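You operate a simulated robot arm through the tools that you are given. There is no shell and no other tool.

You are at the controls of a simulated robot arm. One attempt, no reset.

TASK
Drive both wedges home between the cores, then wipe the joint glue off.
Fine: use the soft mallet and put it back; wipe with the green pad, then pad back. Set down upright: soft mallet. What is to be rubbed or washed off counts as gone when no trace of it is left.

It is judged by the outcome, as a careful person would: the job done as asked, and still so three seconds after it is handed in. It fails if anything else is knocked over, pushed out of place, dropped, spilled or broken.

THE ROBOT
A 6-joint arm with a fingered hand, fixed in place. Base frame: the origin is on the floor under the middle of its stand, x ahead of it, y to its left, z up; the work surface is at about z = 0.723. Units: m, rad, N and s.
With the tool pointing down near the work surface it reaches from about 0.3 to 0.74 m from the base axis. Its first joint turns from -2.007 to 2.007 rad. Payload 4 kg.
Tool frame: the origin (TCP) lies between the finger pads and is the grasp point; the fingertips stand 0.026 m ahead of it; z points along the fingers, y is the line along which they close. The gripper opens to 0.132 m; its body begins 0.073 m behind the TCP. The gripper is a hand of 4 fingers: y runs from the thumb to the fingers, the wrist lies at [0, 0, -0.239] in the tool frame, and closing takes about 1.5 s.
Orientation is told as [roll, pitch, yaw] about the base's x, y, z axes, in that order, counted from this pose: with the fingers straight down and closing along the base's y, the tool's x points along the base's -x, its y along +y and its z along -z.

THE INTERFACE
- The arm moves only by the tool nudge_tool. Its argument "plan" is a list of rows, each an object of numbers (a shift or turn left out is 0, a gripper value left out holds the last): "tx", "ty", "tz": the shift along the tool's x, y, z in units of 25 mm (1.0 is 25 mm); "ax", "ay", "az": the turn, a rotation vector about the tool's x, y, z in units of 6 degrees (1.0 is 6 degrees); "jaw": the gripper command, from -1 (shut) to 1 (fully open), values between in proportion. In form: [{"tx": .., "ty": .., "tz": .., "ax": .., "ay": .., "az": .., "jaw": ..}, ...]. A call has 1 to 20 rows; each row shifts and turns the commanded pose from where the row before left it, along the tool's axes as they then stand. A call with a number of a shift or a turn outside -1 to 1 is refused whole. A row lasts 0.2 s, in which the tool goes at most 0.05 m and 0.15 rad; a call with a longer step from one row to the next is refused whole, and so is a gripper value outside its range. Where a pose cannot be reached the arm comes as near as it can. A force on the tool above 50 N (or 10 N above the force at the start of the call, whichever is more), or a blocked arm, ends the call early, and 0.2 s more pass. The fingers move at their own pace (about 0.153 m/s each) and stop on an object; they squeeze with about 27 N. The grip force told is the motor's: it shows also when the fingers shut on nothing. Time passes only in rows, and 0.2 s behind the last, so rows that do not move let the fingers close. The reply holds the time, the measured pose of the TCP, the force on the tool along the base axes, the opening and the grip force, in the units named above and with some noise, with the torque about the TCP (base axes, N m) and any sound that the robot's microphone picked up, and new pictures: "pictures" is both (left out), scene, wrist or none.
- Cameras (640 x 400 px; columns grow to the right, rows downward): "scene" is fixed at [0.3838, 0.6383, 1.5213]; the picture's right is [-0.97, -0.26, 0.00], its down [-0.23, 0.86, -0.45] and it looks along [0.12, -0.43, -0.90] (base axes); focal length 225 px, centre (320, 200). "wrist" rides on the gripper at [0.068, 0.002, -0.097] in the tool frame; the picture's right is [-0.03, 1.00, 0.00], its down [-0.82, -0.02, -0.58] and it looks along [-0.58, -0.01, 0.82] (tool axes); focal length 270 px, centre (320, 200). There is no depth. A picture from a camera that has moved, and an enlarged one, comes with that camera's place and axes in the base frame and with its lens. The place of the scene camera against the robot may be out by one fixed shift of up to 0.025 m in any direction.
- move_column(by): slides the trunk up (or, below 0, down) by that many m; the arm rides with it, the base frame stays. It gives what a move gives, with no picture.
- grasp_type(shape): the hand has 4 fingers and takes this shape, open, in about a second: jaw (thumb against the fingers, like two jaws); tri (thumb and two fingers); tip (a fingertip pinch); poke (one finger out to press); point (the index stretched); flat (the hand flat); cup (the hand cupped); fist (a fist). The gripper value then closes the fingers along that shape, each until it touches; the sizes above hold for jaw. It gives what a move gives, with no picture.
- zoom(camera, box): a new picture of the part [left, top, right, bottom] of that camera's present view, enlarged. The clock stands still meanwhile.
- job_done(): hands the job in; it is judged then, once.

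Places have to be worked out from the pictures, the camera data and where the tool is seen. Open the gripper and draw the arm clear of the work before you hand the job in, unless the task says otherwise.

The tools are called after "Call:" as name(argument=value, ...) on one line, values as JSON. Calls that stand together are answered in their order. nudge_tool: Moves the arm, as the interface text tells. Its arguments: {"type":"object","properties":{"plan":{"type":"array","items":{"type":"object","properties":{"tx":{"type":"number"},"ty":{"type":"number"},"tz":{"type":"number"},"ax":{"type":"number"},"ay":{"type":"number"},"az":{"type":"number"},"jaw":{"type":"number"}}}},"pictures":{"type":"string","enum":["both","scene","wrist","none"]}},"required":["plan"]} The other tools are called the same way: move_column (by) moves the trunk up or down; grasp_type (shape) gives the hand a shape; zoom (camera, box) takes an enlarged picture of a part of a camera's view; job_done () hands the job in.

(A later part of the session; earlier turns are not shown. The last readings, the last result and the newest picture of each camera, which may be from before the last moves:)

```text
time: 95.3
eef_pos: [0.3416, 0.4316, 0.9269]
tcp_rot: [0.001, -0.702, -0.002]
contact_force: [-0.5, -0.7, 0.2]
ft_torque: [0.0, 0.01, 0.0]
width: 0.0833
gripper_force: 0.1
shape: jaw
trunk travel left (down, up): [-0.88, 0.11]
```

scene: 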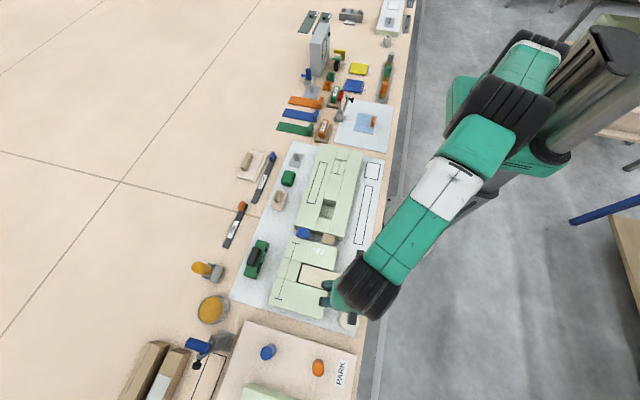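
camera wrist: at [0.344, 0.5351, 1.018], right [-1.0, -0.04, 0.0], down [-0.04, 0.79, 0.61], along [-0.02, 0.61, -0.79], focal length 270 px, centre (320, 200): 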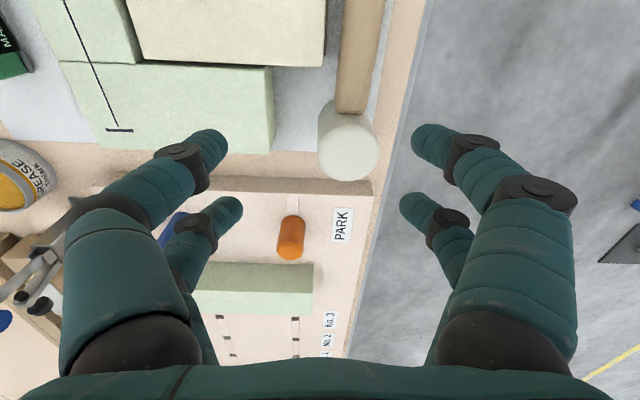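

Call:
nudge_tool(plan=[{"tx": 0.643, "tz": 0.766}, {"tx": 0.643, "tz": 0.766}, {"tx": 0.643, "tz": 0.766}, {"tx": 0.643, "tz": 0.766}, {"tx": 0}])

Call:
zoom(camera="wrist", box=[260, 60, 400, 220])

```text
time: 96.5
eef_pos: [0.3411, 0.4321, 0.8282]
tcp_rot: [0.002, -0.7, -0.002]
contact_force: [-0.1, -1.1, 0.1]
ft_torque: [0.01, 0.0, 0.02]
width: 0.0833
gripper_force: 0.0
shape: jaw
trunk travel left (down, up): [-0.88, 0.11]
camera wrist: at [0.2261, 0.4335, 0.8569], right [0.02, 1.0, 0.02], down [0.25, -0.02, 0.97], along [0.97, -0.02, -0.25], focal length 270 px, centre (320, 200)
```

scene: 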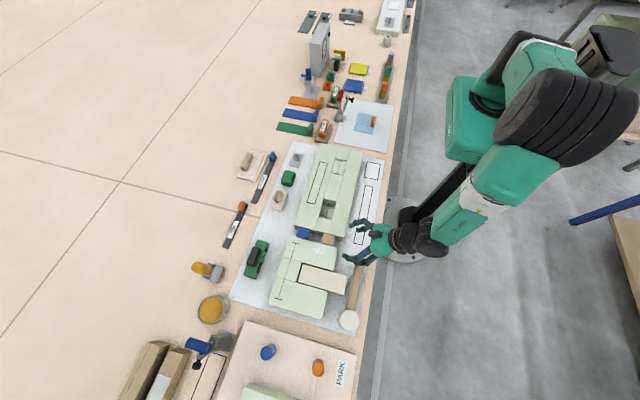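
wrist: 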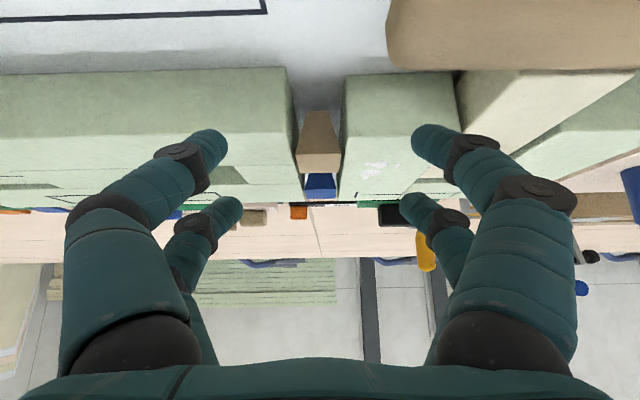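

```text
2.50 times, centred on (330, 140) of wrist
camera zoom: at [0.2261, 0.4335, 0.8569], right [0.02, 1.0, 0.02], down [0.25, -0.02, 0.97], along [0.97, -0.02, -0.25], focal length 676 px, centre (295, 350)
```

zoom: 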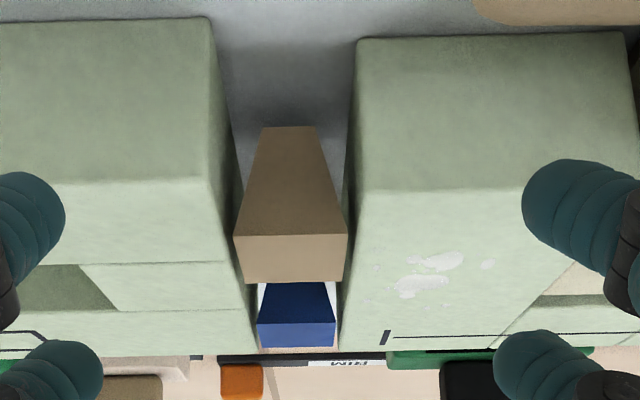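

From this view both wedge tops compute to z≈0.774, level with the core tops (tan had been 0.784). They are home. Next is the green pad near (0.64, 0.22). I raise, level the tool and move over to inspect it.

Call:
nudge_tool(plan=[{"tx": -0.643, "tz": -0.766}, {"tx": -0.643, "tz": -0.766}, {"tx": -0.643, "tz": -0.766}, {"tx": -0.643, "tz": -0.766}, {"ay": 1}, {"ay": 1}, {"ay": 1}, {"ay": 1}, {"ay": 1}, {"ay": 1}, {"ay": 0.67}, {"tx": 0}], pictures="none")

Call:
nudge_tool(plan=[{"tx": -0.973, "ty": -0.942, "jaw": 1}, {"tx": -0.973, "ty": -0.942}, {"tx": -0.973, "ty": -0.942}, {"tx": -0.973, "ty": -0.942}, {"tx": -0.973, "ty": -0.942}, {"tx": -0.973, "ty": -0.942}, {"tx": -0.973, "ty": -0.942}, {"tx": -0.973, "ty": -0.942}, {"tx": -0.973, "ty": -0.942}, {"tx": 0}])

```text
time: 99.1
eef_pos: [0.3407, 0.4303, 0.9265]
tcp_rot: [0.0, -0.007, -0.001]
contact_force: [0.4, -0.2, 0.4]
ft_torque: [0.02, 0.02, -0.01]
width: 0.0835
gripper_force: 0.0
shape: jaw
trunk travel left (down, up): [-0.88, 0.11]
```

```text
time: 101.3
eef_pos: [0.5576, 0.2224, 0.9263]
tcp_rot: [-0.002, -0.005, 0.0]
contact_force: [0.5, -0.9, 0.0]
ft_torque: [-0.01, 0.01, -0.01]
width: 0.132
gripper_force: 0.1
shape: jaw
trunk travel left (down, up): [-0.88, 0.11]
camera wrist: at [0.4888, 0.2232, 1.0221], right [0.03, 1.0, 0.0], down [0.81, -0.02, 0.58], along [0.58, -0.01, -0.81], focal length 270 px, centre (320, 200)
```

scene: 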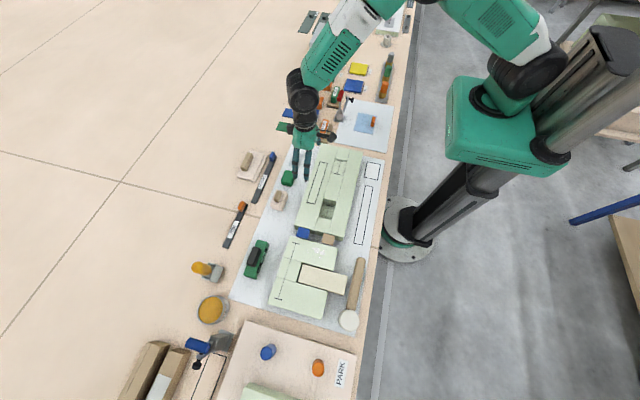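
wrist: 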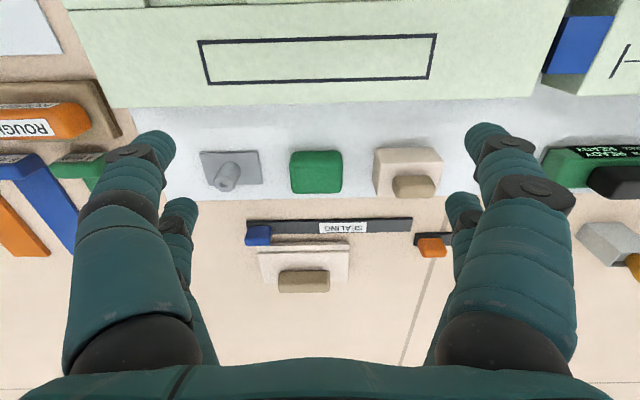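

Call:
zoom(camera="wrist", box=[180, 120, 460, 300])

Call:
zoom(camera="scene", box=[260, 140, 350, 215])

```text
2.22 times, centred on (320, 210) of wrist
camera zoom: at [0.4888, 0.2232, 1.0221], right [0.03, 1.0, 0.0], down [0.81, -0.02, 0.58], along [0.58, -0.01, -0.81], focal length 601 px, centre (320, 178)
```

zoom: 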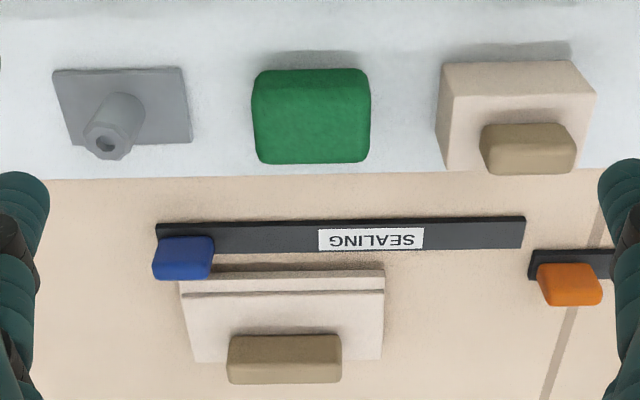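

```text
5.33 times, centred on (305, 178) of scene
camera zoom: at [0.3838, 0.6383, 1.5213], right [-0.97, -0.26, 0.0], down [-0.23, 0.86, -0.45], along [0.12, -0.43, -0.9], focal length 1199 px, centre (400, 320)
```

zoom: 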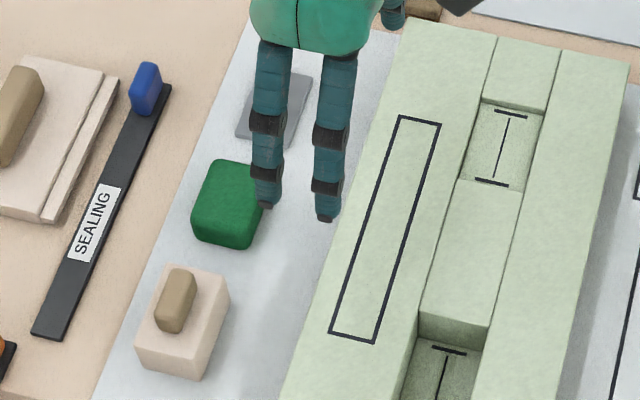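

The green pad is a rounded block about 6×5 cm, with the gray and beige items close on either side in y but free space in x. So I'll grip it across x: rotate to yaw 90° and come over it at z≈0.87.

Call:
nudge_tool(plan=[{"az": -1}, {"az": -1}, {"az": -1}, {"az": -1}, {"az": -1}, {"az": -1}, {"az": -1}, {"az": -1}, {"az": -1}, {"az": -1}, {"az": -1}, {"az": -1}, {"az": -1}, {"az": -1}, {"az": -1}, {"tx": 0}], pictures="none")

Call:
nudge_tool(plan=[{"ty": -0.92, "tz": 0.5}, {"ty": -0.92, "tz": 0.5}, {"ty": -0.92, "tz": 0.5}, {"ty": -0.92, "tz": 0.5}, {"tx": 0.25}, {"tx": 0}])

Call:
zoom(camera="wrist", box=[200, 60, 440, 260])

```text
time: 104.7
eef_pos: [0.5586, 0.2201, 0.9268]
tcp_rot: [-0.004, -0.001, 1.573]
contact_force: [-0.4, -1.0, 0.3]
ft_torque: [-0.03, -0.01, -0.02]
width: 0.1321
gripper_force: 0.1
shape: jaw
trunk travel left (down, up): [-0.88, 0.11]
```

```text
time: 106.1
eef_pos: [0.6519, 0.2148, 0.8782]
tcp_rot: [-0.003, -0.001, 1.571]
contact_force: [-0.3, -0.8, -0.3]
ft_torque: [0.04, 0.0, 0.0]
width: 0.1322
gripper_force: 0.0
shape: jaw
trunk travel left (down, up): [-0.88, 0.11]
camera wrist: at [0.6499, 0.1458, 0.9733], right [-1.0, 0.03, 0.0], down [0.02, 0.82, 0.58], along [0.02, 0.58, -0.82], focal length 270 px, centre (320, 200)
```

scene: 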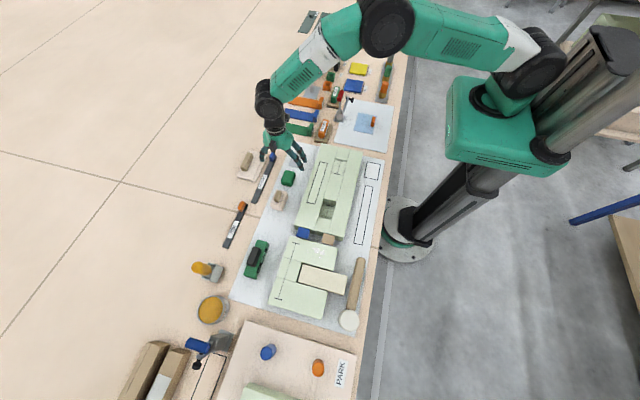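
wrist: 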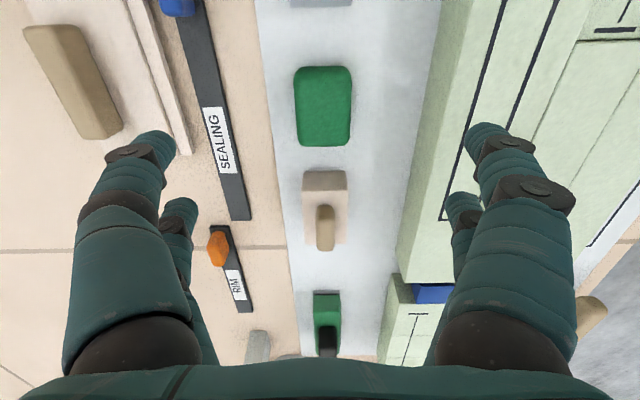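

```text
2.00 times, centred on (320, 160) of wrist
camera zoom: at [0.6499, 0.1458, 0.9733], right [-1.0, 0.03, 0.0], down [0.02, 0.82, 0.58], along [0.02, 0.58, -0.82], focal length 541 px, centre (320, 280)
```

zoom: 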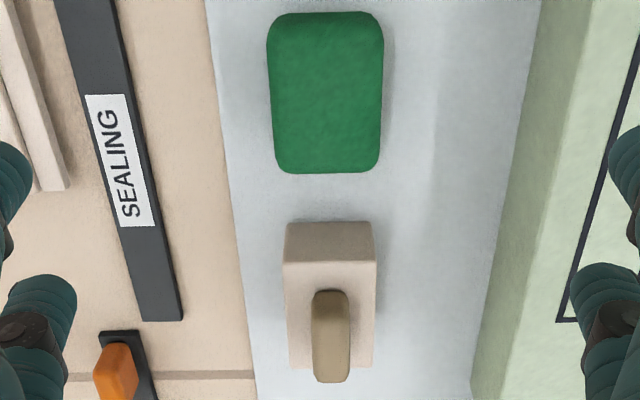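

The pad is centred at about (0.651, 0.215), 48 mm wide in x, right under the tool. I part-close to ~0.09 m and go down until the fingertips are about 8 mm above the paper.

Call:
nudge_tool(plan=[{"tz": 0.9, "jaw": 0.36}, {"tz": 0.9}, {"tz": 0.9}, {"tz": 0.9}, {"tz": 0.7}, {"tz": 0.5}, {"tx": 0}])

```text
time: 107.7
eef_pos: [0.6505, 0.2149, 0.7578]
tcp_rot: [-0.003, -0.001, 1.57]
contact_force: [0.0, 0.2, 0.4]
ft_torque: [0.01, 0.0, 0.06]
width: 0.0903
gripper_force: 0.1
shape: jaw
trunk travel left (down, up): [-0.88, 0.11]
camera wrist: at [0.6481, 0.1456, 0.8543], right [-1.0, 0.03, 0.0], down [0.02, 0.82, 0.58], along [0.02, 0.58, -0.82], focal length 270 px, centre (320, 200)
```

scene: 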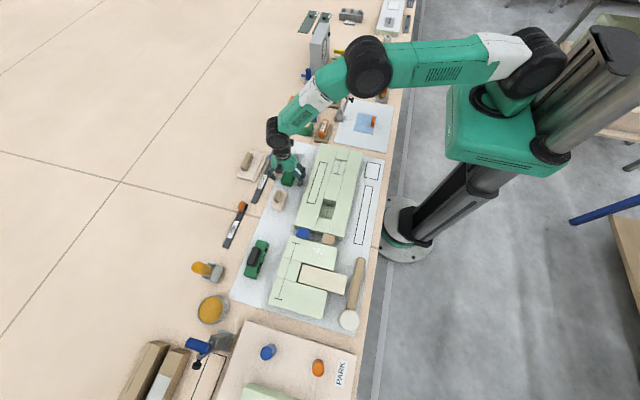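
wrist: 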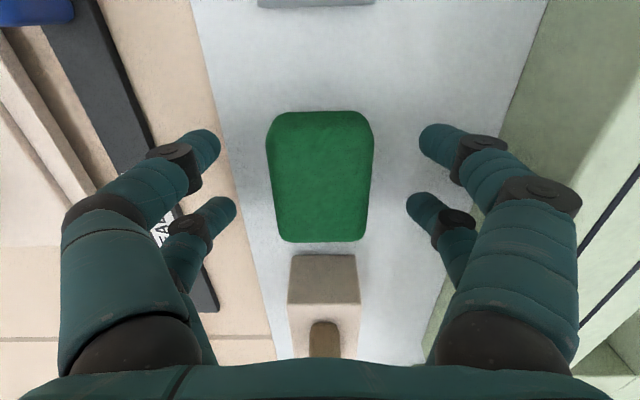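

The pad sits centred between the finger pairs. I close on it.

Call:
nudge_tool(plan=[{"jaw": -1}, {"jaw": -1}, {"jaw": -1}, {"jaw": -1}, {"jaw": -1}, {"jaw": -1}, {"jaw": -1}, {"jaw": -1}])

```text
time: 109.5
eef_pos: [0.6507, 0.2149, 0.7586]
tcp_rot: [-0.003, 0.0, 1.571]
contact_force: [0.6, 0.5, -0.1]
ft_torque: [0.01, 0.01, 0.01]
width: 0.0388
gripper_force: 26.6
shape: jaw
trunk travel left (down, up): [-0.88, 0.11]
camera wrist: at [0.6482, 0.1456, 0.8545], right [-1.0, 0.03, 0.0], down [0.02, 0.82, 0.58], along [0.02, 0.58, -0.82], focal length 270 px, centre (320, 200)
```

scene: 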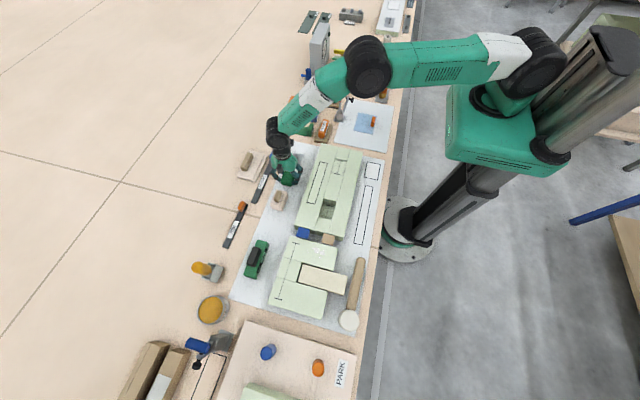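
wrist: 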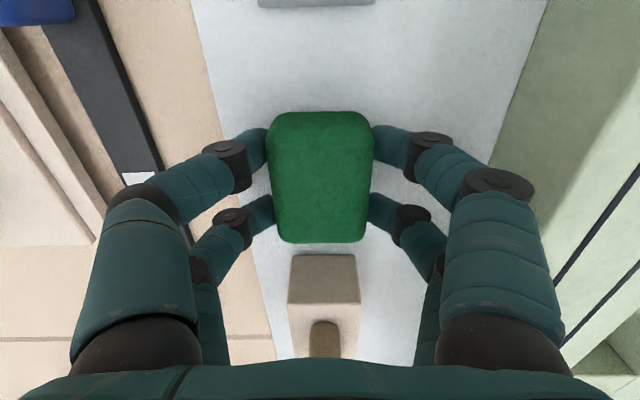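

The pad is gripped (26.6 N); the return pose is TCP (0.6507, 0.2149, 0.758). I lift it 110 mm and carry it over the glue at about (0.456, 0.480).

Call:
nudge_tool(plan=[{"tz": -0.8}, {"tz": -0.9}, {"tz": -0.9}, {"tz": -0.9}, {"tz": -0.9}, {"tx": 0}], pictures="wrist")

Call:
nudge_tool(plan=[{"tx": -0.7, "ty": 0.5}, {"tx": -0.964, "ty": 0.709}, {"tx": -0.964, "ty": 0.709}, {"tx": -0.964, "ty": 0.709}, {"tx": -0.964, "ty": 0.709}, {"tx": -0.964, "ty": 0.709}, {"tx": -0.964, "ty": 0.709}, {"tx": -0.964, "ty": 0.709}, {"tx": -0.5, "ty": 0.35}, {"tx": 0}])

```text
time: 110.9
eef_pos: [0.6519, 0.2154, 0.8664]
tcp_rot: [-0.004, -0.001, 1.571]
contact_force: [-0.1, 0.0, -0.6]
ft_torque: [-0.03, 0.03, 0.02]
width: 0.0392
gripper_force: 26.6
shape: jaw
trunk travel left (down, up): [-0.88, 0.11]
camera wrist: at [0.6502, 0.1462, 0.9634], right [-1.0, 0.03, 0.0], down [0.02, 0.82, 0.58], along [0.02, 0.58, -0.82], focal length 270 px, centre (320, 200)
```

wrist: 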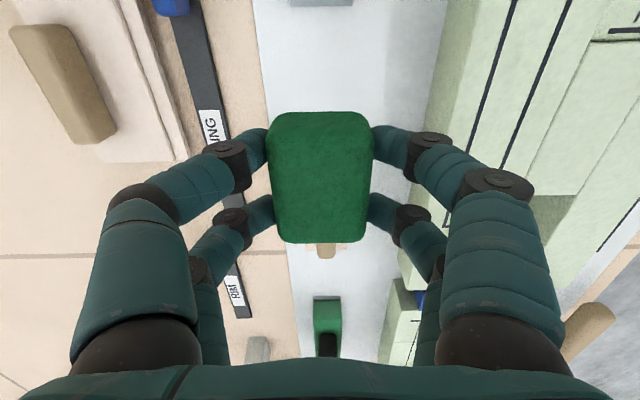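

```text
time: 113.1
eef_pos: [0.5048, 0.4118, 0.8664]
tcp_rot: [-0.003, 0.0, 1.57]
contact_force: [-0.5, 0.5, -0.7]
ft_torque: [0.03, 0.02, 0.01]
width: 0.0389
gripper_force: 26.8
shape: jaw
trunk travel left (down, up): [-0.88, 0.11]
camera wrist: at [0.503, 0.3443, 0.963], right [-1.0, 0.03, 0.0], down [0.02, 0.82, 0.58], along [0.02, 0.58, -0.82], focal length 270 px, centre (320, 200)
```

scene: 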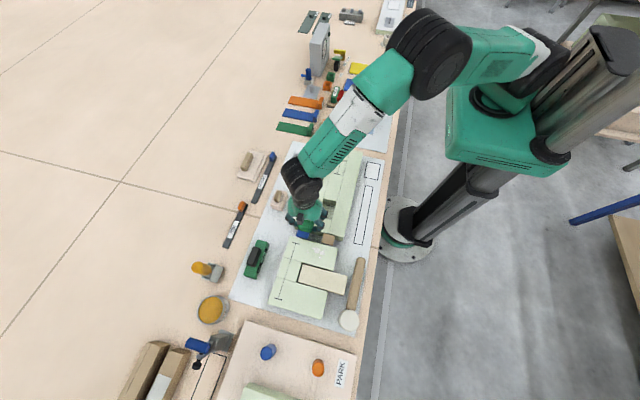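
wrist: 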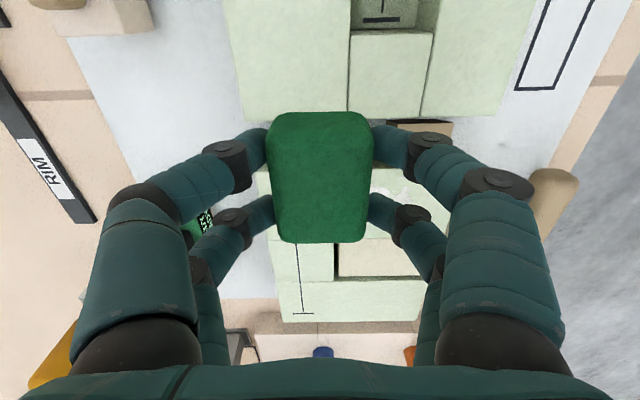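

The pad weighs little and is held square. Before wiping I zoom the scene once more to get the glue's full extent.

Call:
zoom(camera="scene", box=[296, 234, 344, 266])

Call:
zoom(camera="wrist", box=[330, 100, 490, 260])

```text
12.50 times, centred on (320, 250) of scene
camera zoom: at [0.3838, 0.6383, 1.5213], right [-0.97, -0.26, 0.0], down [-0.23, 0.86, -0.45], along [0.12, -0.43, -0.9], focal length 2811 px, centre (320, -425)
```

zoom: 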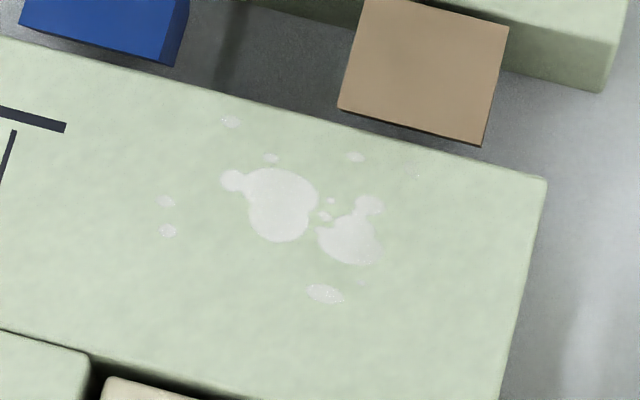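

```text
2.50 times, centred on (410, 180) of wrist
camera zoom: at [0.503, 0.3443, 0.963], right [-1.0, 0.03, 0.0], down [0.02, 0.82, 0.58], along [0.02, 0.58, -0.82], focal length 676 px, centre (95, 250)
```

zoom: 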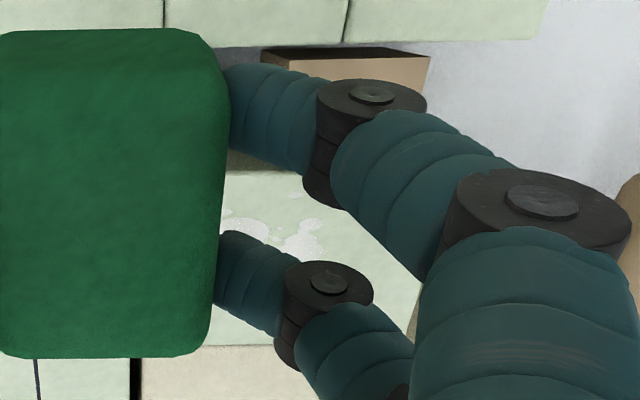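

The glue spans about x 0.42–0.487 and y 0.456–0.498 (two blobs plus faint specks). I start at the far-x end, (0.485, 0.480), and lower the pad gently to contact.

Call:
nudge_tool(plan=[{"tx": -0.68, "ty": 0.2, "tz": 0.36}, {"tx": -0.68, "ty": 0.2, "tz": 0.36}, {"tx": -0.68, "ty": 0.2, "tz": 0.36}, {"tx": -0.68, "ty": 0.2, "tz": 0.36}, {"tx": 0}], pictures="none")

Call:
nudge_tool(plan=[{"tz": 0.3}, {"tz": 0.2}, {"tx": 0}], pictures="wrist")

```text
time: 114.3
eef_pos: [0.4875, 0.484, 0.8306]
tcp_rot: [-0.003, 0.0, 1.571]
contact_force: [-0.2, -0.4, -0.3]
ft_torque: [-0.01, 0.01, 0.02]
width: 0.0388
gripper_force: 27.3
shape: jaw
trunk travel left (down, up): [-0.88, 0.11]
```

```text
time: 115.1
eef_pos: [0.488, 0.4802, 0.8188]
tcp_rot: [-0.004, -0.001, 1.571]
contact_force: [-0.4, 0.4, -0.9]
ft_torque: [-0.01, -0.01, 0.01]
width: 0.039
gripper_force: 27.1
shape: jaw
trunk travel left (down, up): [-0.88, 0.11]
camera wrist: at [0.4851, 0.4118, 0.9143], right [-1.0, 0.03, 0.0], down [0.02, 0.82, 0.58], along [0.02, 0.58, -0.82], focal length 270 px, centre (320, 200)
```

wrist: 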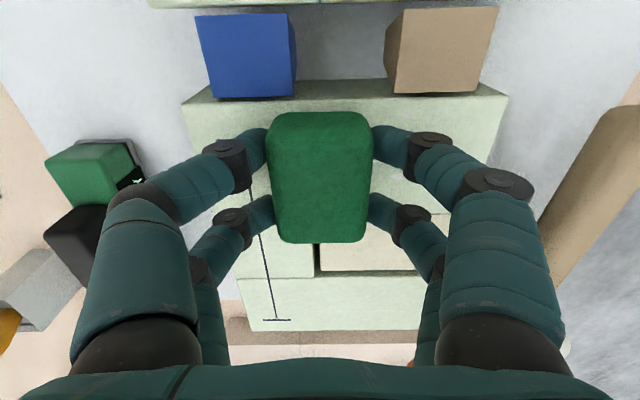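

The pad hovers about 1 cm above the core, and both wedges are seen nearly level with it. I lower in 2 mm steps to contact.

Call:
nudge_tool(plan=[{"tz": 0.12}, {"tz": 0.12}, {"tx": 0}], pictures="none")

Call:
nudge_tool(plan=[{"tz": 0.08}, {"tx": 0}], pictures="none")

Call:
nudge_tool(plan=[{"tz": 0.08}, {"tx": 0}], pictures="none")

Call:
zoom(camera="wrist", box=[170, 0, 520, 130])

```text
time: 115.9
eef_pos: [0.4879, 0.4801, 0.8129]
tcp_rot: [-0.004, 0.0, 1.572]
contact_force: [-0.1, 0.1, -0.4]
ft_torque: [-0.03, -0.02, -0.04]
width: 0.0388
gripper_force: 26.7
shape: jaw
trunk travel left (down, up): [-0.88, 0.11]
```

```text
time: 116.5
eef_pos: [0.4868, 0.4808, 0.8103]
tcp_rot: [-0.004, 0.001, 1.571]
contact_force: [0.1, 0.0, 0.0]
ft_torque: [-0.01, 0.01, 0.01]
width: 0.0391
gripper_force: 27.3
shape: jaw
trunk travel left (down, up): [-0.88, 0.11]
```

```text
time: 117.1
eef_pos: [0.4858, 0.4808, 0.8085]
tcp_rot: [-0.005, 0.001, 1.57]
contact_force: [0.5, 0.1, -0.3]
ft_torque: [0.03, 0.04, -0.03]
width: 0.0393
gripper_force: 27.1
shape: jaw
trunk travel left (down, up): [-0.88, 0.11]
```

```text
1.83 times, centred on (345, 65) of wrist
camera zoom: at [0.4841, 0.4122, 0.9049], right [-1.0, 0.03, 0.0], down [0.02, 0.82, 0.58], along [0.02, 0.58, -0.82], focal length 494 px, centre (274, 447)
```

zoom: 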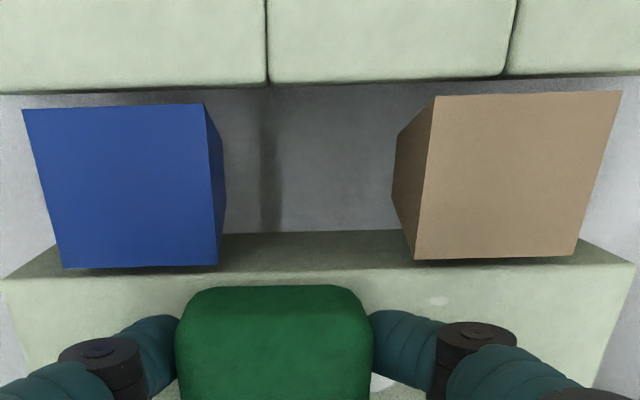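

No contact yet at 0.8085. I continue down gently.

Call:
nudge_tool(plan=[{"tz": 0.06}, {"tx": 0}], pictures="none")

Call:
nudge_tool(plan=[{"tz": 0.06}, {"tx": 0}], pictures="none")

Call:
nudge_tool(plan=[{"tz": 0.06}, {"tx": 0}], pictures="none")

```text
time: 117.7
eef_pos: [0.4868, 0.4808, 0.8088]
tcp_rot: [-0.003, -0.001, 1.57]
contact_force: [-1.3, 0.7, 1.6]
ft_torque: [-0.04, -0.03, 0.0]
width: 0.039
gripper_force: 27.2
shape: jaw
trunk travel left (down, up): [-0.88, 0.11]
```

```text
time: 118.3
eef_pos: [0.4876, 0.4808, 0.8077]
tcp_rot: [-0.006, -0.001, 1.571]
contact_force: [-0.7, -0.7, 10.0]
ft_torque: [-0.05, 0.03, -0.03]
width: 0.0391
gripper_force: 26.8
shape: jaw
trunk travel left (down, up): [-0.88, 0.11]
```

```text
time: 118.9
eef_pos: [0.4867, 0.4812, 0.8069]
tcp_rot: [-0.006, -0.005, 1.571]
contact_force: [-2.3, -1.5, 21.8]
ft_torque: [-0.15, 0.04, 0.02]
width: 0.0395
gripper_force: 27.1
shape: jaw
trunk travel left (down, up): [-0.88, 0.11]
```

Contact at about 10–22 N. I ease back to about 10 N and make a first stroke toward −x and back, watching the core for any shift.

Call:
nudge_tool(plan=[{"tz": -0.06}, {"ty": 0.4}, {"ty": 0.5}, {"ty": 0.5}, {"ty": 0.5}, {"ty": 0.5}, {"tx": 0}], pictures="scene")

Call:
zoom(camera="scene", box=[290, 225, 350, 270])

```text
time: 120.5
eef_pos: [0.428, 0.4799, 0.8073]
tcp_rot: [-0.003, -0.001, 1.571]
contact_force: [6.9, -1.4, 16.5]
ft_torque: [-0.12, -0.23, 0.03]
width: 0.0397
gripper_force: 26.9
shape: jaw
trunk travel left (down, up): [-0.88, 0.11]
```

scene: 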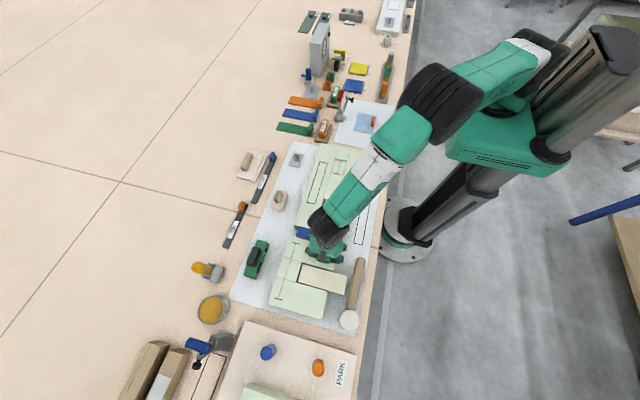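

```text
8.89 times, centred on (320, 248) of scene
camera zoom: at [0.3838, 0.6383, 1.5213], right [-0.97, -0.26, 0.0], down [-0.23, 0.86, -0.45], along [0.12, -0.43, -0.9], focal length 1999 px, centre (320, -222)
```

zoom: 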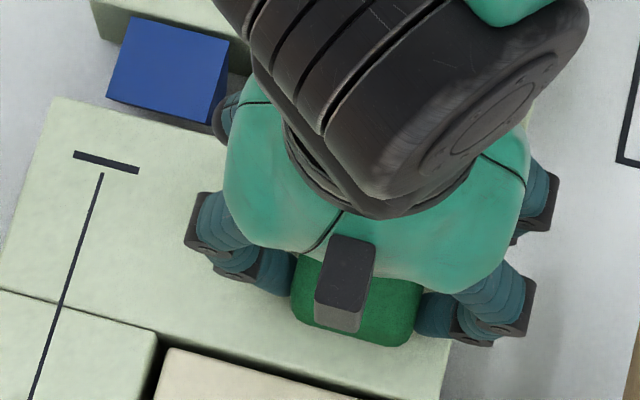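

Normal force is about 16 N with 7 N of friction, and the core hasn't moved. I keep rubbing back and forth with small y offsets to cover all specks.

Call:
nudge_tool(plan=[{"ty": -0.5}, {"ty": -0.5}, {"ty": -0.5}, {"ty": -0.5}, {"ty": -0.5}, {"tx": 0.24}, {"ty": 0.5}, {"ty": 0.5}, {"ty": 0.5}, {"ty": 0.5}, {"ty": 0.5}, {"ty": -0.5}, {"ty": -0.5}, {"ty": -0.5}, {"ty": -0.5}, {"ty": -0.5}, {"tx": 0}], pictures="none")

Call:
nudge_tool(plan=[{"tx": -0.4}, {"ty": 0.5}, {"ty": 0.5}, {"ty": 0.5}, {"ty": 0.5}, {"ty": 0.5}, {"ty": -0.5}, {"ty": -0.5}, {"ty": -0.5}, {"ty": -0.5}, {"ty": -0.5}, {"tx": 0}], pictures="none")

```text
time: 122.6
eef_pos: [0.4574, 0.4793, 0.8106]
tcp_rot: [-0.028, -0.024, 1.574]
contact_force: [28.2, 0.9, -1.8]
ft_torque: [0.04, -1.0, 0.9]
width: 0.0511
gripper_force: 27.1
shape: jaw
trunk travel left (down, up): [-0.88, 0.11]
stopped in row 10: the force on the tool passed its limit at 52 N (the readings are from after the stop); the commanded pose is now the measured one
```

```text
time: 125.2
eef_pos: [0.4522, 0.4876, 0.8101]
tcp_rot: [-0.019, -0.016, 1.573]
contact_force: [-0.4, 0.5, -0.6]
ft_torque: [0.01, -0.02, 0.02]
width: 0.0415
gripper_force: 27.5
shape: jaw
trunk travel left (down, up): [-0.88, 0.11]
```

Something caught during the y-offset stroke: the force tripped at 52 N and the pad shifted in the grip. I stop and look before doing anything else.

Call:
nudge_tool(plan=[{"tz": -0.8}, {"tz": -0.8}, {"tx": 0}])

Call:
zoom(camera="wrist", box=[160, 0, 480, 260])

```text
time: 126.0
eef_pos: [0.4491, 0.4883, 0.8503]
tcp_rot: [-0.022, -0.016, 1.573]
contact_force: [-0.8, 0.3, -0.5]
ft_torque: [-0.01, 0.0, -0.02]
width: 0.0418
gripper_force: 27.0
shape: jaw
trunk travel left (down, up): [-0.88, 0.11]
camera wrist: at [0.4458, 0.4175, 0.9452], right [-1.0, 0.02, -0.02], down [0.01, 0.81, 0.59], along [0.03, 0.59, -0.81], focal length 270 px, centre (320, 200)
```

scene: 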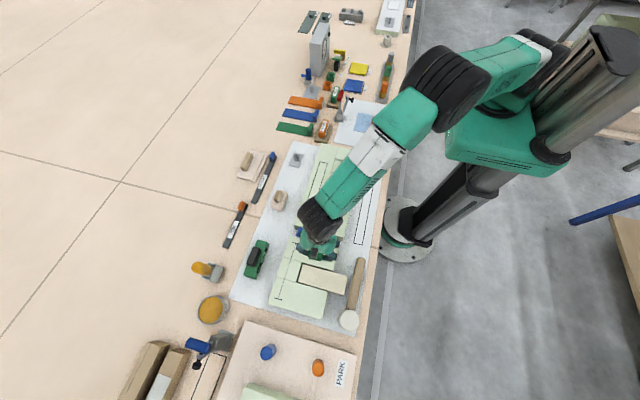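
wrist: 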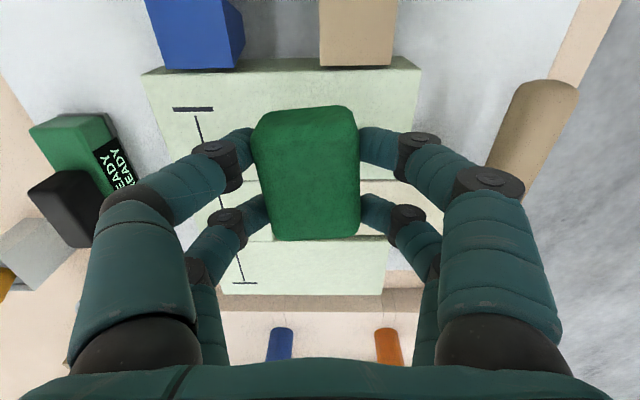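

```text
1.54 times, centred on (320, 130) of wrist
camera zoom: at [0.4458, 0.4175, 0.9452], right [-1.0, 0.02, -0.02], down [0.01, 0.81, 0.59], along [0.03, 0.59, -0.81], focal length 416 px, centre (320, 308)
```

zoom: 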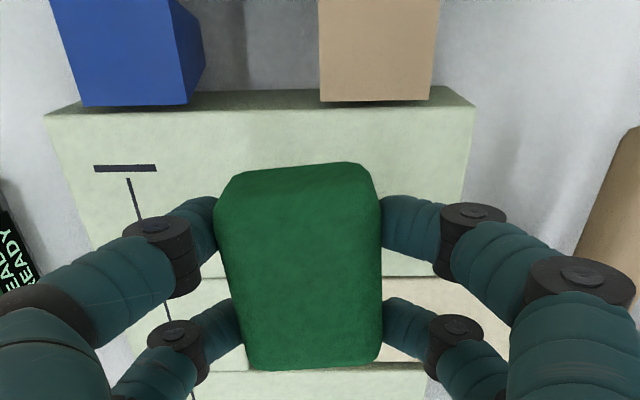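

The pad is still held, slightly askew. I lift and move aside to check the wedges, cores and glue in the scene picture.

Call:
nudge_tool(plan=[{"tz": -1}, {"tx": 1, "ty": -0.5}, {"tx": 1, "ty": -0.5}, {"tx": 1, "ty": -0.5}, {"tx": 1, "ty": -0.5}, {"tx": 1, "ty": -0.5}, {"tx": 1, "ty": -0.5}, {"tx": 1, "ty": -0.5}, {"tx": 0}], pictures="scene")

Call:
zoom(camera="scene", box=[296, 234, 344, 266])

Call:
zoom(camera="scene", box=[280, 210, 370, 270])

```text
time: 128.0
eef_pos: [0.5388, 0.3135, 0.8739]
tcp_rot: [-0.021, -0.015, 1.572]
contact_force: [0.8, 0.0, -0.1]
ft_torque: [0.01, 0.03, 0.0]
width: 0.0416
gripper_force: 27.0
shape: jaw
trunk travel left (down, up): [-0.88, 0.11]
```

scene: 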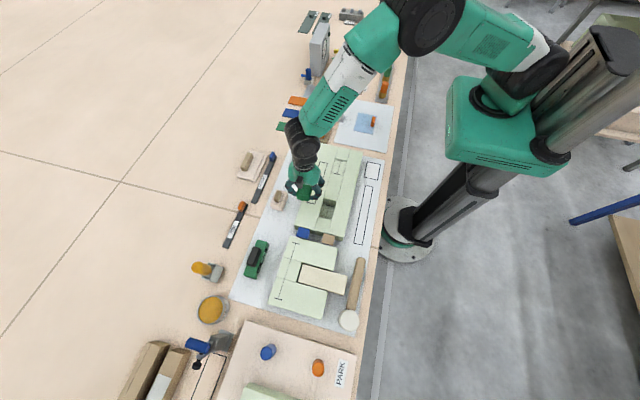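

```text
12.50 times, centred on (320, 250) of scene
camera zoom: at [0.3838, 0.6383, 1.5213], right [-0.97, -0.26, 0.0], down [-0.23, 0.86, -0.45], along [0.12, -0.43, -0.9], focal length 2811 px, centre (320, -425)
```

zoom: 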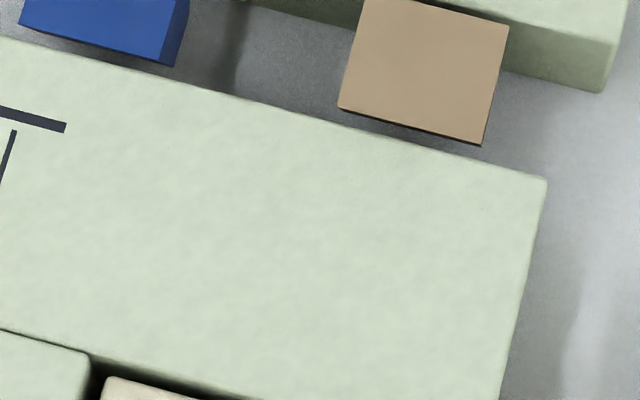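

```text
6.67 times, centred on (325, 240) of scene
camera zoom: at [0.3838, 0.6383, 1.5213], right [-0.97, -0.26, 0.0], down [-0.23, 0.86, -0.45], along [0.12, -0.43, -0.9], focal length 1499 px, centre (287, -67)
```

zoom: 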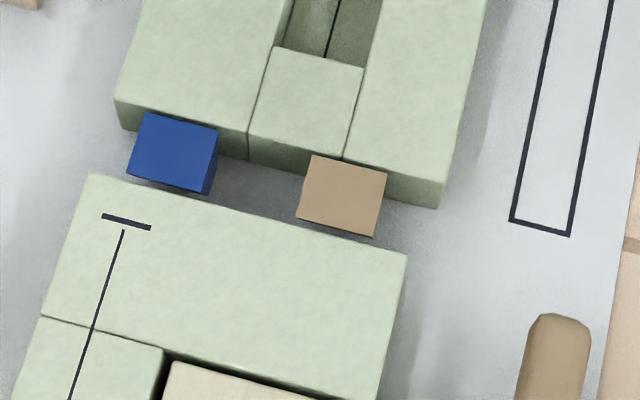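

All glue is gone, with no trace left at 12.5× zoom, and the cores and wedges are at exactly the same pixels as before. Now I take the pad back: travel to above its spot, re-level the tool and undo the pad's ~5° twist.

Call:
nudge_tool(plan=[{"tx": 0.788, "ty": -0.898}, {"tx": 0.788, "ty": -0.898}, {"tx": 0.788, "ty": -0.898}, {"tx": 0.788, "ty": -0.898}, {"tx": 0.788, "ty": -0.898}, {"ax": -0.2, "ay": 0.143}, {"az": 0.8}, {"tz": 0.8}, {"tz": 0.8}, {"tx": 0}])

Call:
zoom(camera="wrist", box=[200, 60, 440, 260])

```text
time: 130.2
eef_pos: [0.6508, 0.214, 0.8368]
tcp_rot: [-0.002, 0.002, 1.49]
contact_force: [0.3, 0.4, -0.1]
ft_torque: [-0.02, 0.0, 0.02]
width: 0.0415
gripper_force: 27.2
shape: jaw
trunk travel left (down, up): [-0.88, 0.11]
camera wrist: at [0.6425, 0.1467, 0.9318], right [-0.99, 0.11, 0.0], down [0.09, 0.81, 0.58], along [0.06, 0.57, -0.82], focal length 270 px, centre (320, 200)
```

scene: 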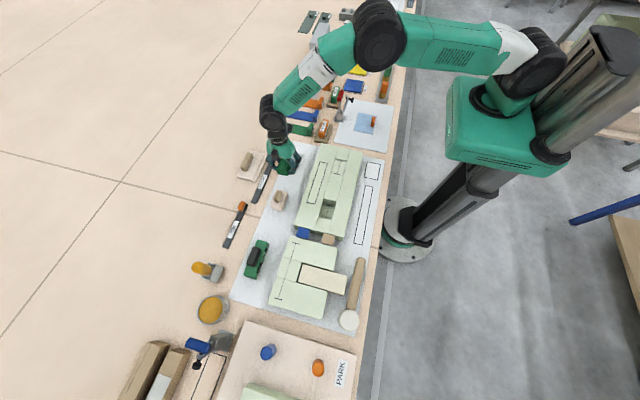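
wrist: 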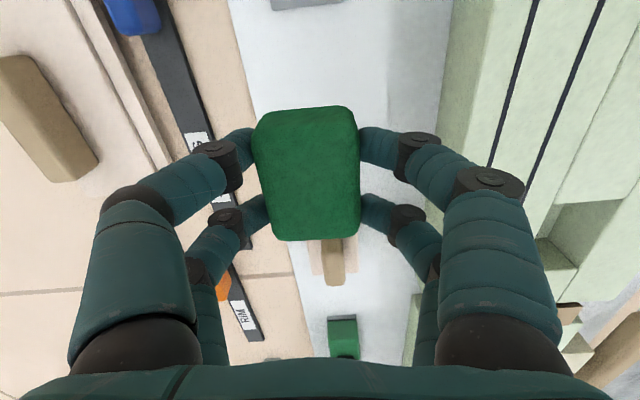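

```text
2.00 times, centred on (320, 160) of wrist
camera zoom: at [0.6425, 0.1467, 0.9318], right [-0.99, 0.11, 0.0], down [0.09, 0.81, 0.58], along [0.06, 0.57, -0.82], focal length 541 px, centre (320, 280)
```

zoom: 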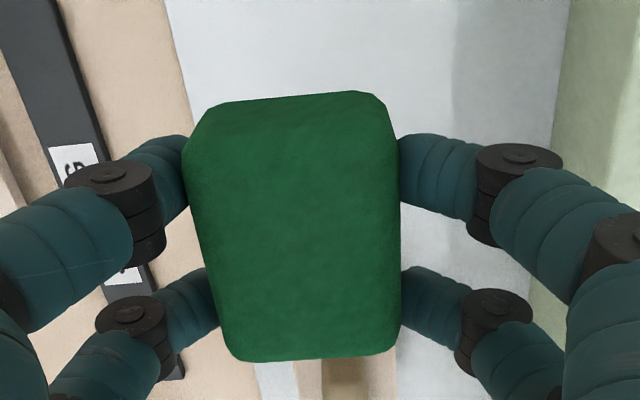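

By corner geometry, the pad now sits tilted about 6° in the grip (its +y end low), turned about −2°, and is centred near (0.6537, 0.217). I compensate with tilt, yaw and a small shift, then look again.

Call:
nudge_tool(plan=[{"az": -0.35}, {"ay": -1.0}, {"ty": 0.12, "tx": 0.08}, {"tx": 0}], pictures="wrist")

Call:
zoom(camera="wrist", box=[200, 60, 440, 260])

Call:
zoom(camera="scene", box=[260, 130, 330, 200])

```text
time: 131.2
eef_pos: [0.6484, 0.2118, 0.8354]
tcp_rot: [-0.001, -0.107, 1.526]
contact_force: [0.1, -0.6, -0.8]
ft_torque: [0.0, -0.02, 0.02]
width: 0.0413
gripper_force: 26.7
shape: jaw
trunk travel left (down, up): [-0.88, 0.11]
camera wrist: at [0.6419, 0.1335, 0.9241], right [-1.0, 0.07, 0.0], down [0.05, 0.75, 0.66], along [0.04, 0.66, -0.75], focal length 270 px, centre (320, 200)
```

wrist: 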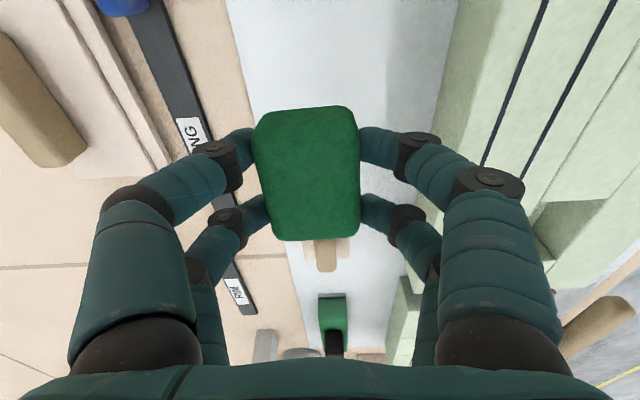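

```text
2.00 times, centred on (320, 160) of wrist
camera zoom: at [0.6419, 0.1335, 0.9241], right [-1.0, 0.07, 0.0], down [0.05, 0.75, 0.66], along [0.04, 0.66, -0.75], focal length 541 px, centre (320, 280)
```

zoom: 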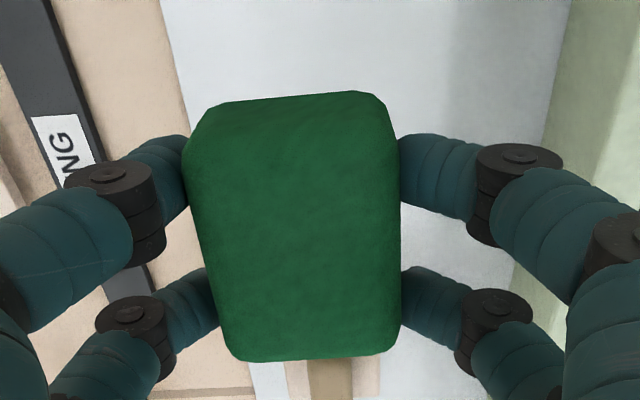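

```text
5.71 times, centred on (295, 165) of scene
camera zoom: at [0.3838, 0.6383, 1.5213], right [-0.97, -0.26, 0.0], down [-0.23, 0.86, -0.45], along [0.12, -0.43, -0.9], focal length 1285 px, centre (463, 400)
```

zoom: 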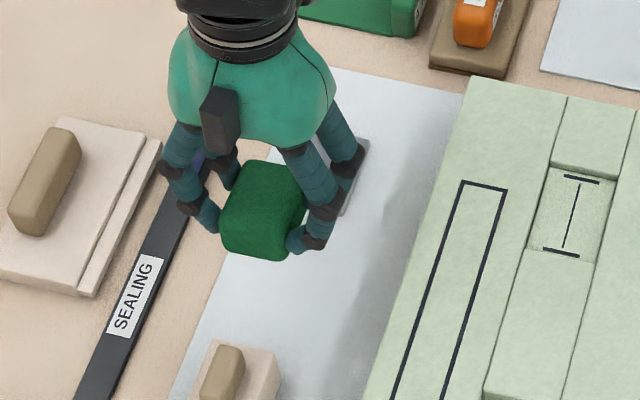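

In tool coordinates the pad's far end sits about 10 mm low, with the centre about 9 mm toward +y. I add a touch more tilt, shift −5 mm in y, and descend straight down to about 7 mm above set-down height.

Call:
nudge_tool(plan=[{"ay": -0.25, "tx": 0.2}, {"tz": 0.655, "tx": 0.086}, {"tz": 0.655, "tx": 0.086}, {"tz": 0.655, "tx": 0.086}, {"tz": 0.6, "tx": 0.08}, {"tx": 0}])

Call:
zoom(camera="scene", box=[260, 140, 330, 210])

```text
time: 132.6
eef_pos: [0.6476, 0.2068, 0.7684]
tcp_rot: [0.001, -0.131, 1.524]
contact_force: [-0.1, 0.3, 0.8]
ft_torque: [0.02, 0.01, 0.02]
width: 0.0411
gripper_force: 27.5
shape: jaw
trunk travel left (down, up): [-0.88, 0.11]
camera wrist: at [0.6421, 0.1269, 0.8547], right [-1.0, 0.07, 0.0], down [0.05, 0.73, 0.68], along [0.04, 0.68, -0.73], focal length 270 px, centre (320, 200)
```

scene: 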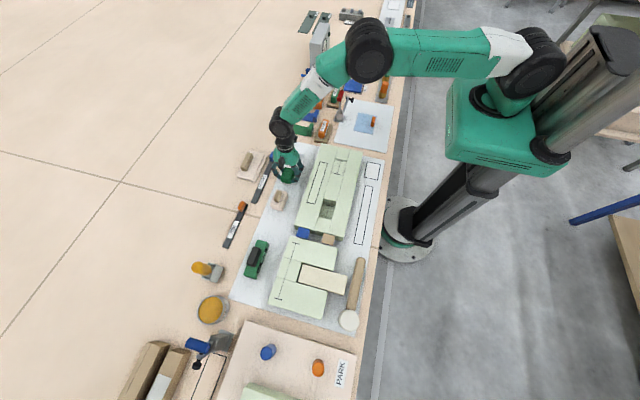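
wrist: 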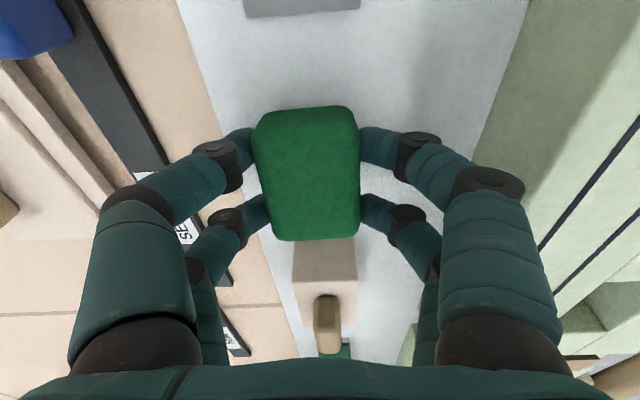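

```text
5.71 times, centred on (295, 175) of scene
camera zoom: at [0.3838, 0.6383, 1.5213], right [-0.97, -0.26, 0.0], down [-0.23, 0.86, -0.45], along [0.12, -0.43, -0.9], focal length 1285 px, centre (463, 343)
```

zoom: 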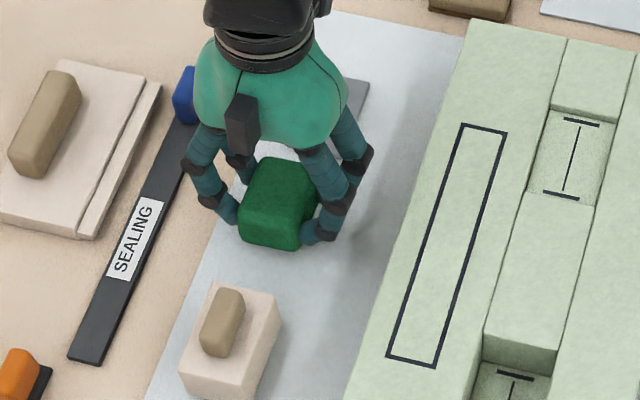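

Call:
zoom(camera="scene", box=[260, 140, 350, 215])

```text
5.33 times, centred on (305, 178) of scene
camera zoom: at [0.3838, 0.6383, 1.5213], right [-0.97, -0.26, 0.0], down [-0.23, 0.86, -0.45], along [0.12, -0.43, -0.9], focal length 1199 px, centre (400, 320)
```

zoom: 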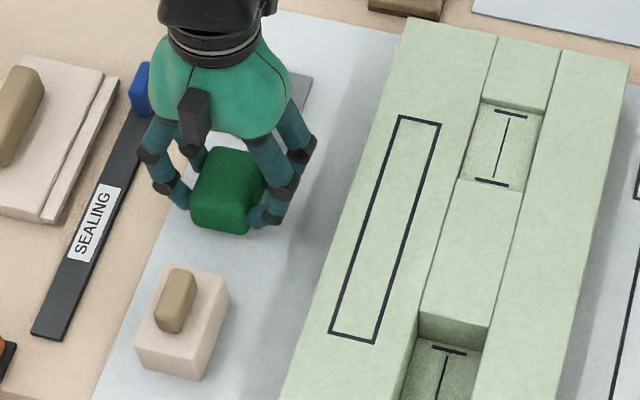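

Compared with the original zoom, the pad's outline needs about +4–5 mm in y and −1.5 mm in x (allowing for the height still to go). I shift and lower in small steps until contact.

Call:
nudge_tool(plan=[{"tx": -0.16, "ty": 0.06}, {"tz": 0.08, "tx": 0.01}, {"tx": 0}], pictures="none")

Call:
nudge_tool(plan=[{"tz": 0.08, "tx": 0.01}, {"tx": 0}], pictures="none")

Call:
nudge_tool(plan=[{"tz": 0.06, "tx": 0.01}, {"tx": 0}], pictures="none")

```text
time: 133.4
eef_pos: [0.6464, 0.2117, 0.7691]
tcp_rot: [0.0, -0.132, 1.524]
contact_force: [-0.8, -0.2, 0.9]
ft_torque: [0.05, 0.0, 0.0]
width: 0.0413
gripper_force: 27.3
shape: jaw
trunk travel left (down, up): [-0.88, 0.11]
```

```text
time: 134.0
eef_pos: [0.646, 0.2119, 0.7662]
tcp_rot: [0.001, -0.131, 1.525]
contact_force: [-0.6, 0.3, 0.2]
ft_torque: [0.01, -0.01, 0.0]
width: 0.0411
gripper_force: 27.1
shape: jaw
trunk travel left (down, up): [-0.88, 0.11]
```

```text
time: 134.6
eef_pos: [0.6463, 0.2121, 0.7637]
tcp_rot: [0.001, -0.131, 1.525]
contact_force: [0.2, -0.7, 0.1]
ft_torque: [0.0, 0.0, 0.03]
width: 0.0412
gripper_force: 27.6
shape: jaw
trunk travel left (down, up): [-0.88, 0.11]
```

Call:
nudge_tool(plan=[{"tz": 0.06, "tx": 0.01}, {"tx": 0}], pictures="none")

Call:
nudge_tool(plan=[{"tz": 0.06, "tx": 0.01}, {"tx": 0}], pictures="wrist")

Call:
zoom(camera="scene", box=[260, 140, 350, 215])

```text
time: 135.2
eef_pos: [0.646, 0.2124, 0.762]
tcp_rot: [0.0, -0.131, 1.525]
contact_force: [-0.1, 0.0, 0.5]
ft_torque: [-0.03, -0.01, -0.01]
width: 0.0414
gripper_force: 27.2
shape: jaw
trunk travel left (down, up): [-0.88, 0.11]
```

```text
time: 135.8
eef_pos: [0.646, 0.2113, 0.7611]
tcp_rot: [-0.003, -0.132, 1.526]
contact_force: [3.1, 1.2, 4.7]
ft_torque: [-0.13, 0.01, 0.05]
width: 0.0415
gripper_force: 27.0
shape: jaw
trunk travel left (down, up): [-0.88, 0.11]
camera wrist: at [0.6398, 0.1315, 0.8484], right [-1.0, 0.07, 0.0], down [0.05, 0.73, 0.68], along [0.05, 0.68, -0.73], focal length 270 px, centre (320, 200)
```

wrist: 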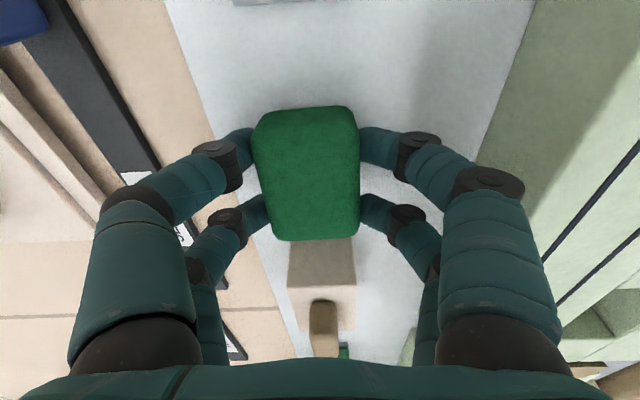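

```text
5.33 times, centred on (305, 178) of scene
camera zoom: at [0.3838, 0.6383, 1.5213], right [-0.97, -0.26, 0.0], down [-0.23, 0.86, -0.45], along [0.12, -0.43, -0.9], focal length 1199 px, centre (400, 320)
```

zoom: 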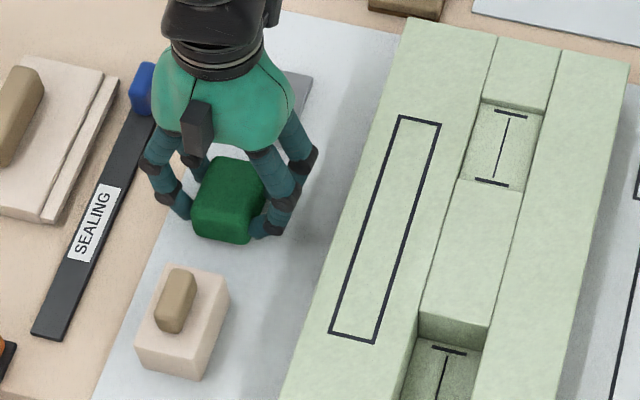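

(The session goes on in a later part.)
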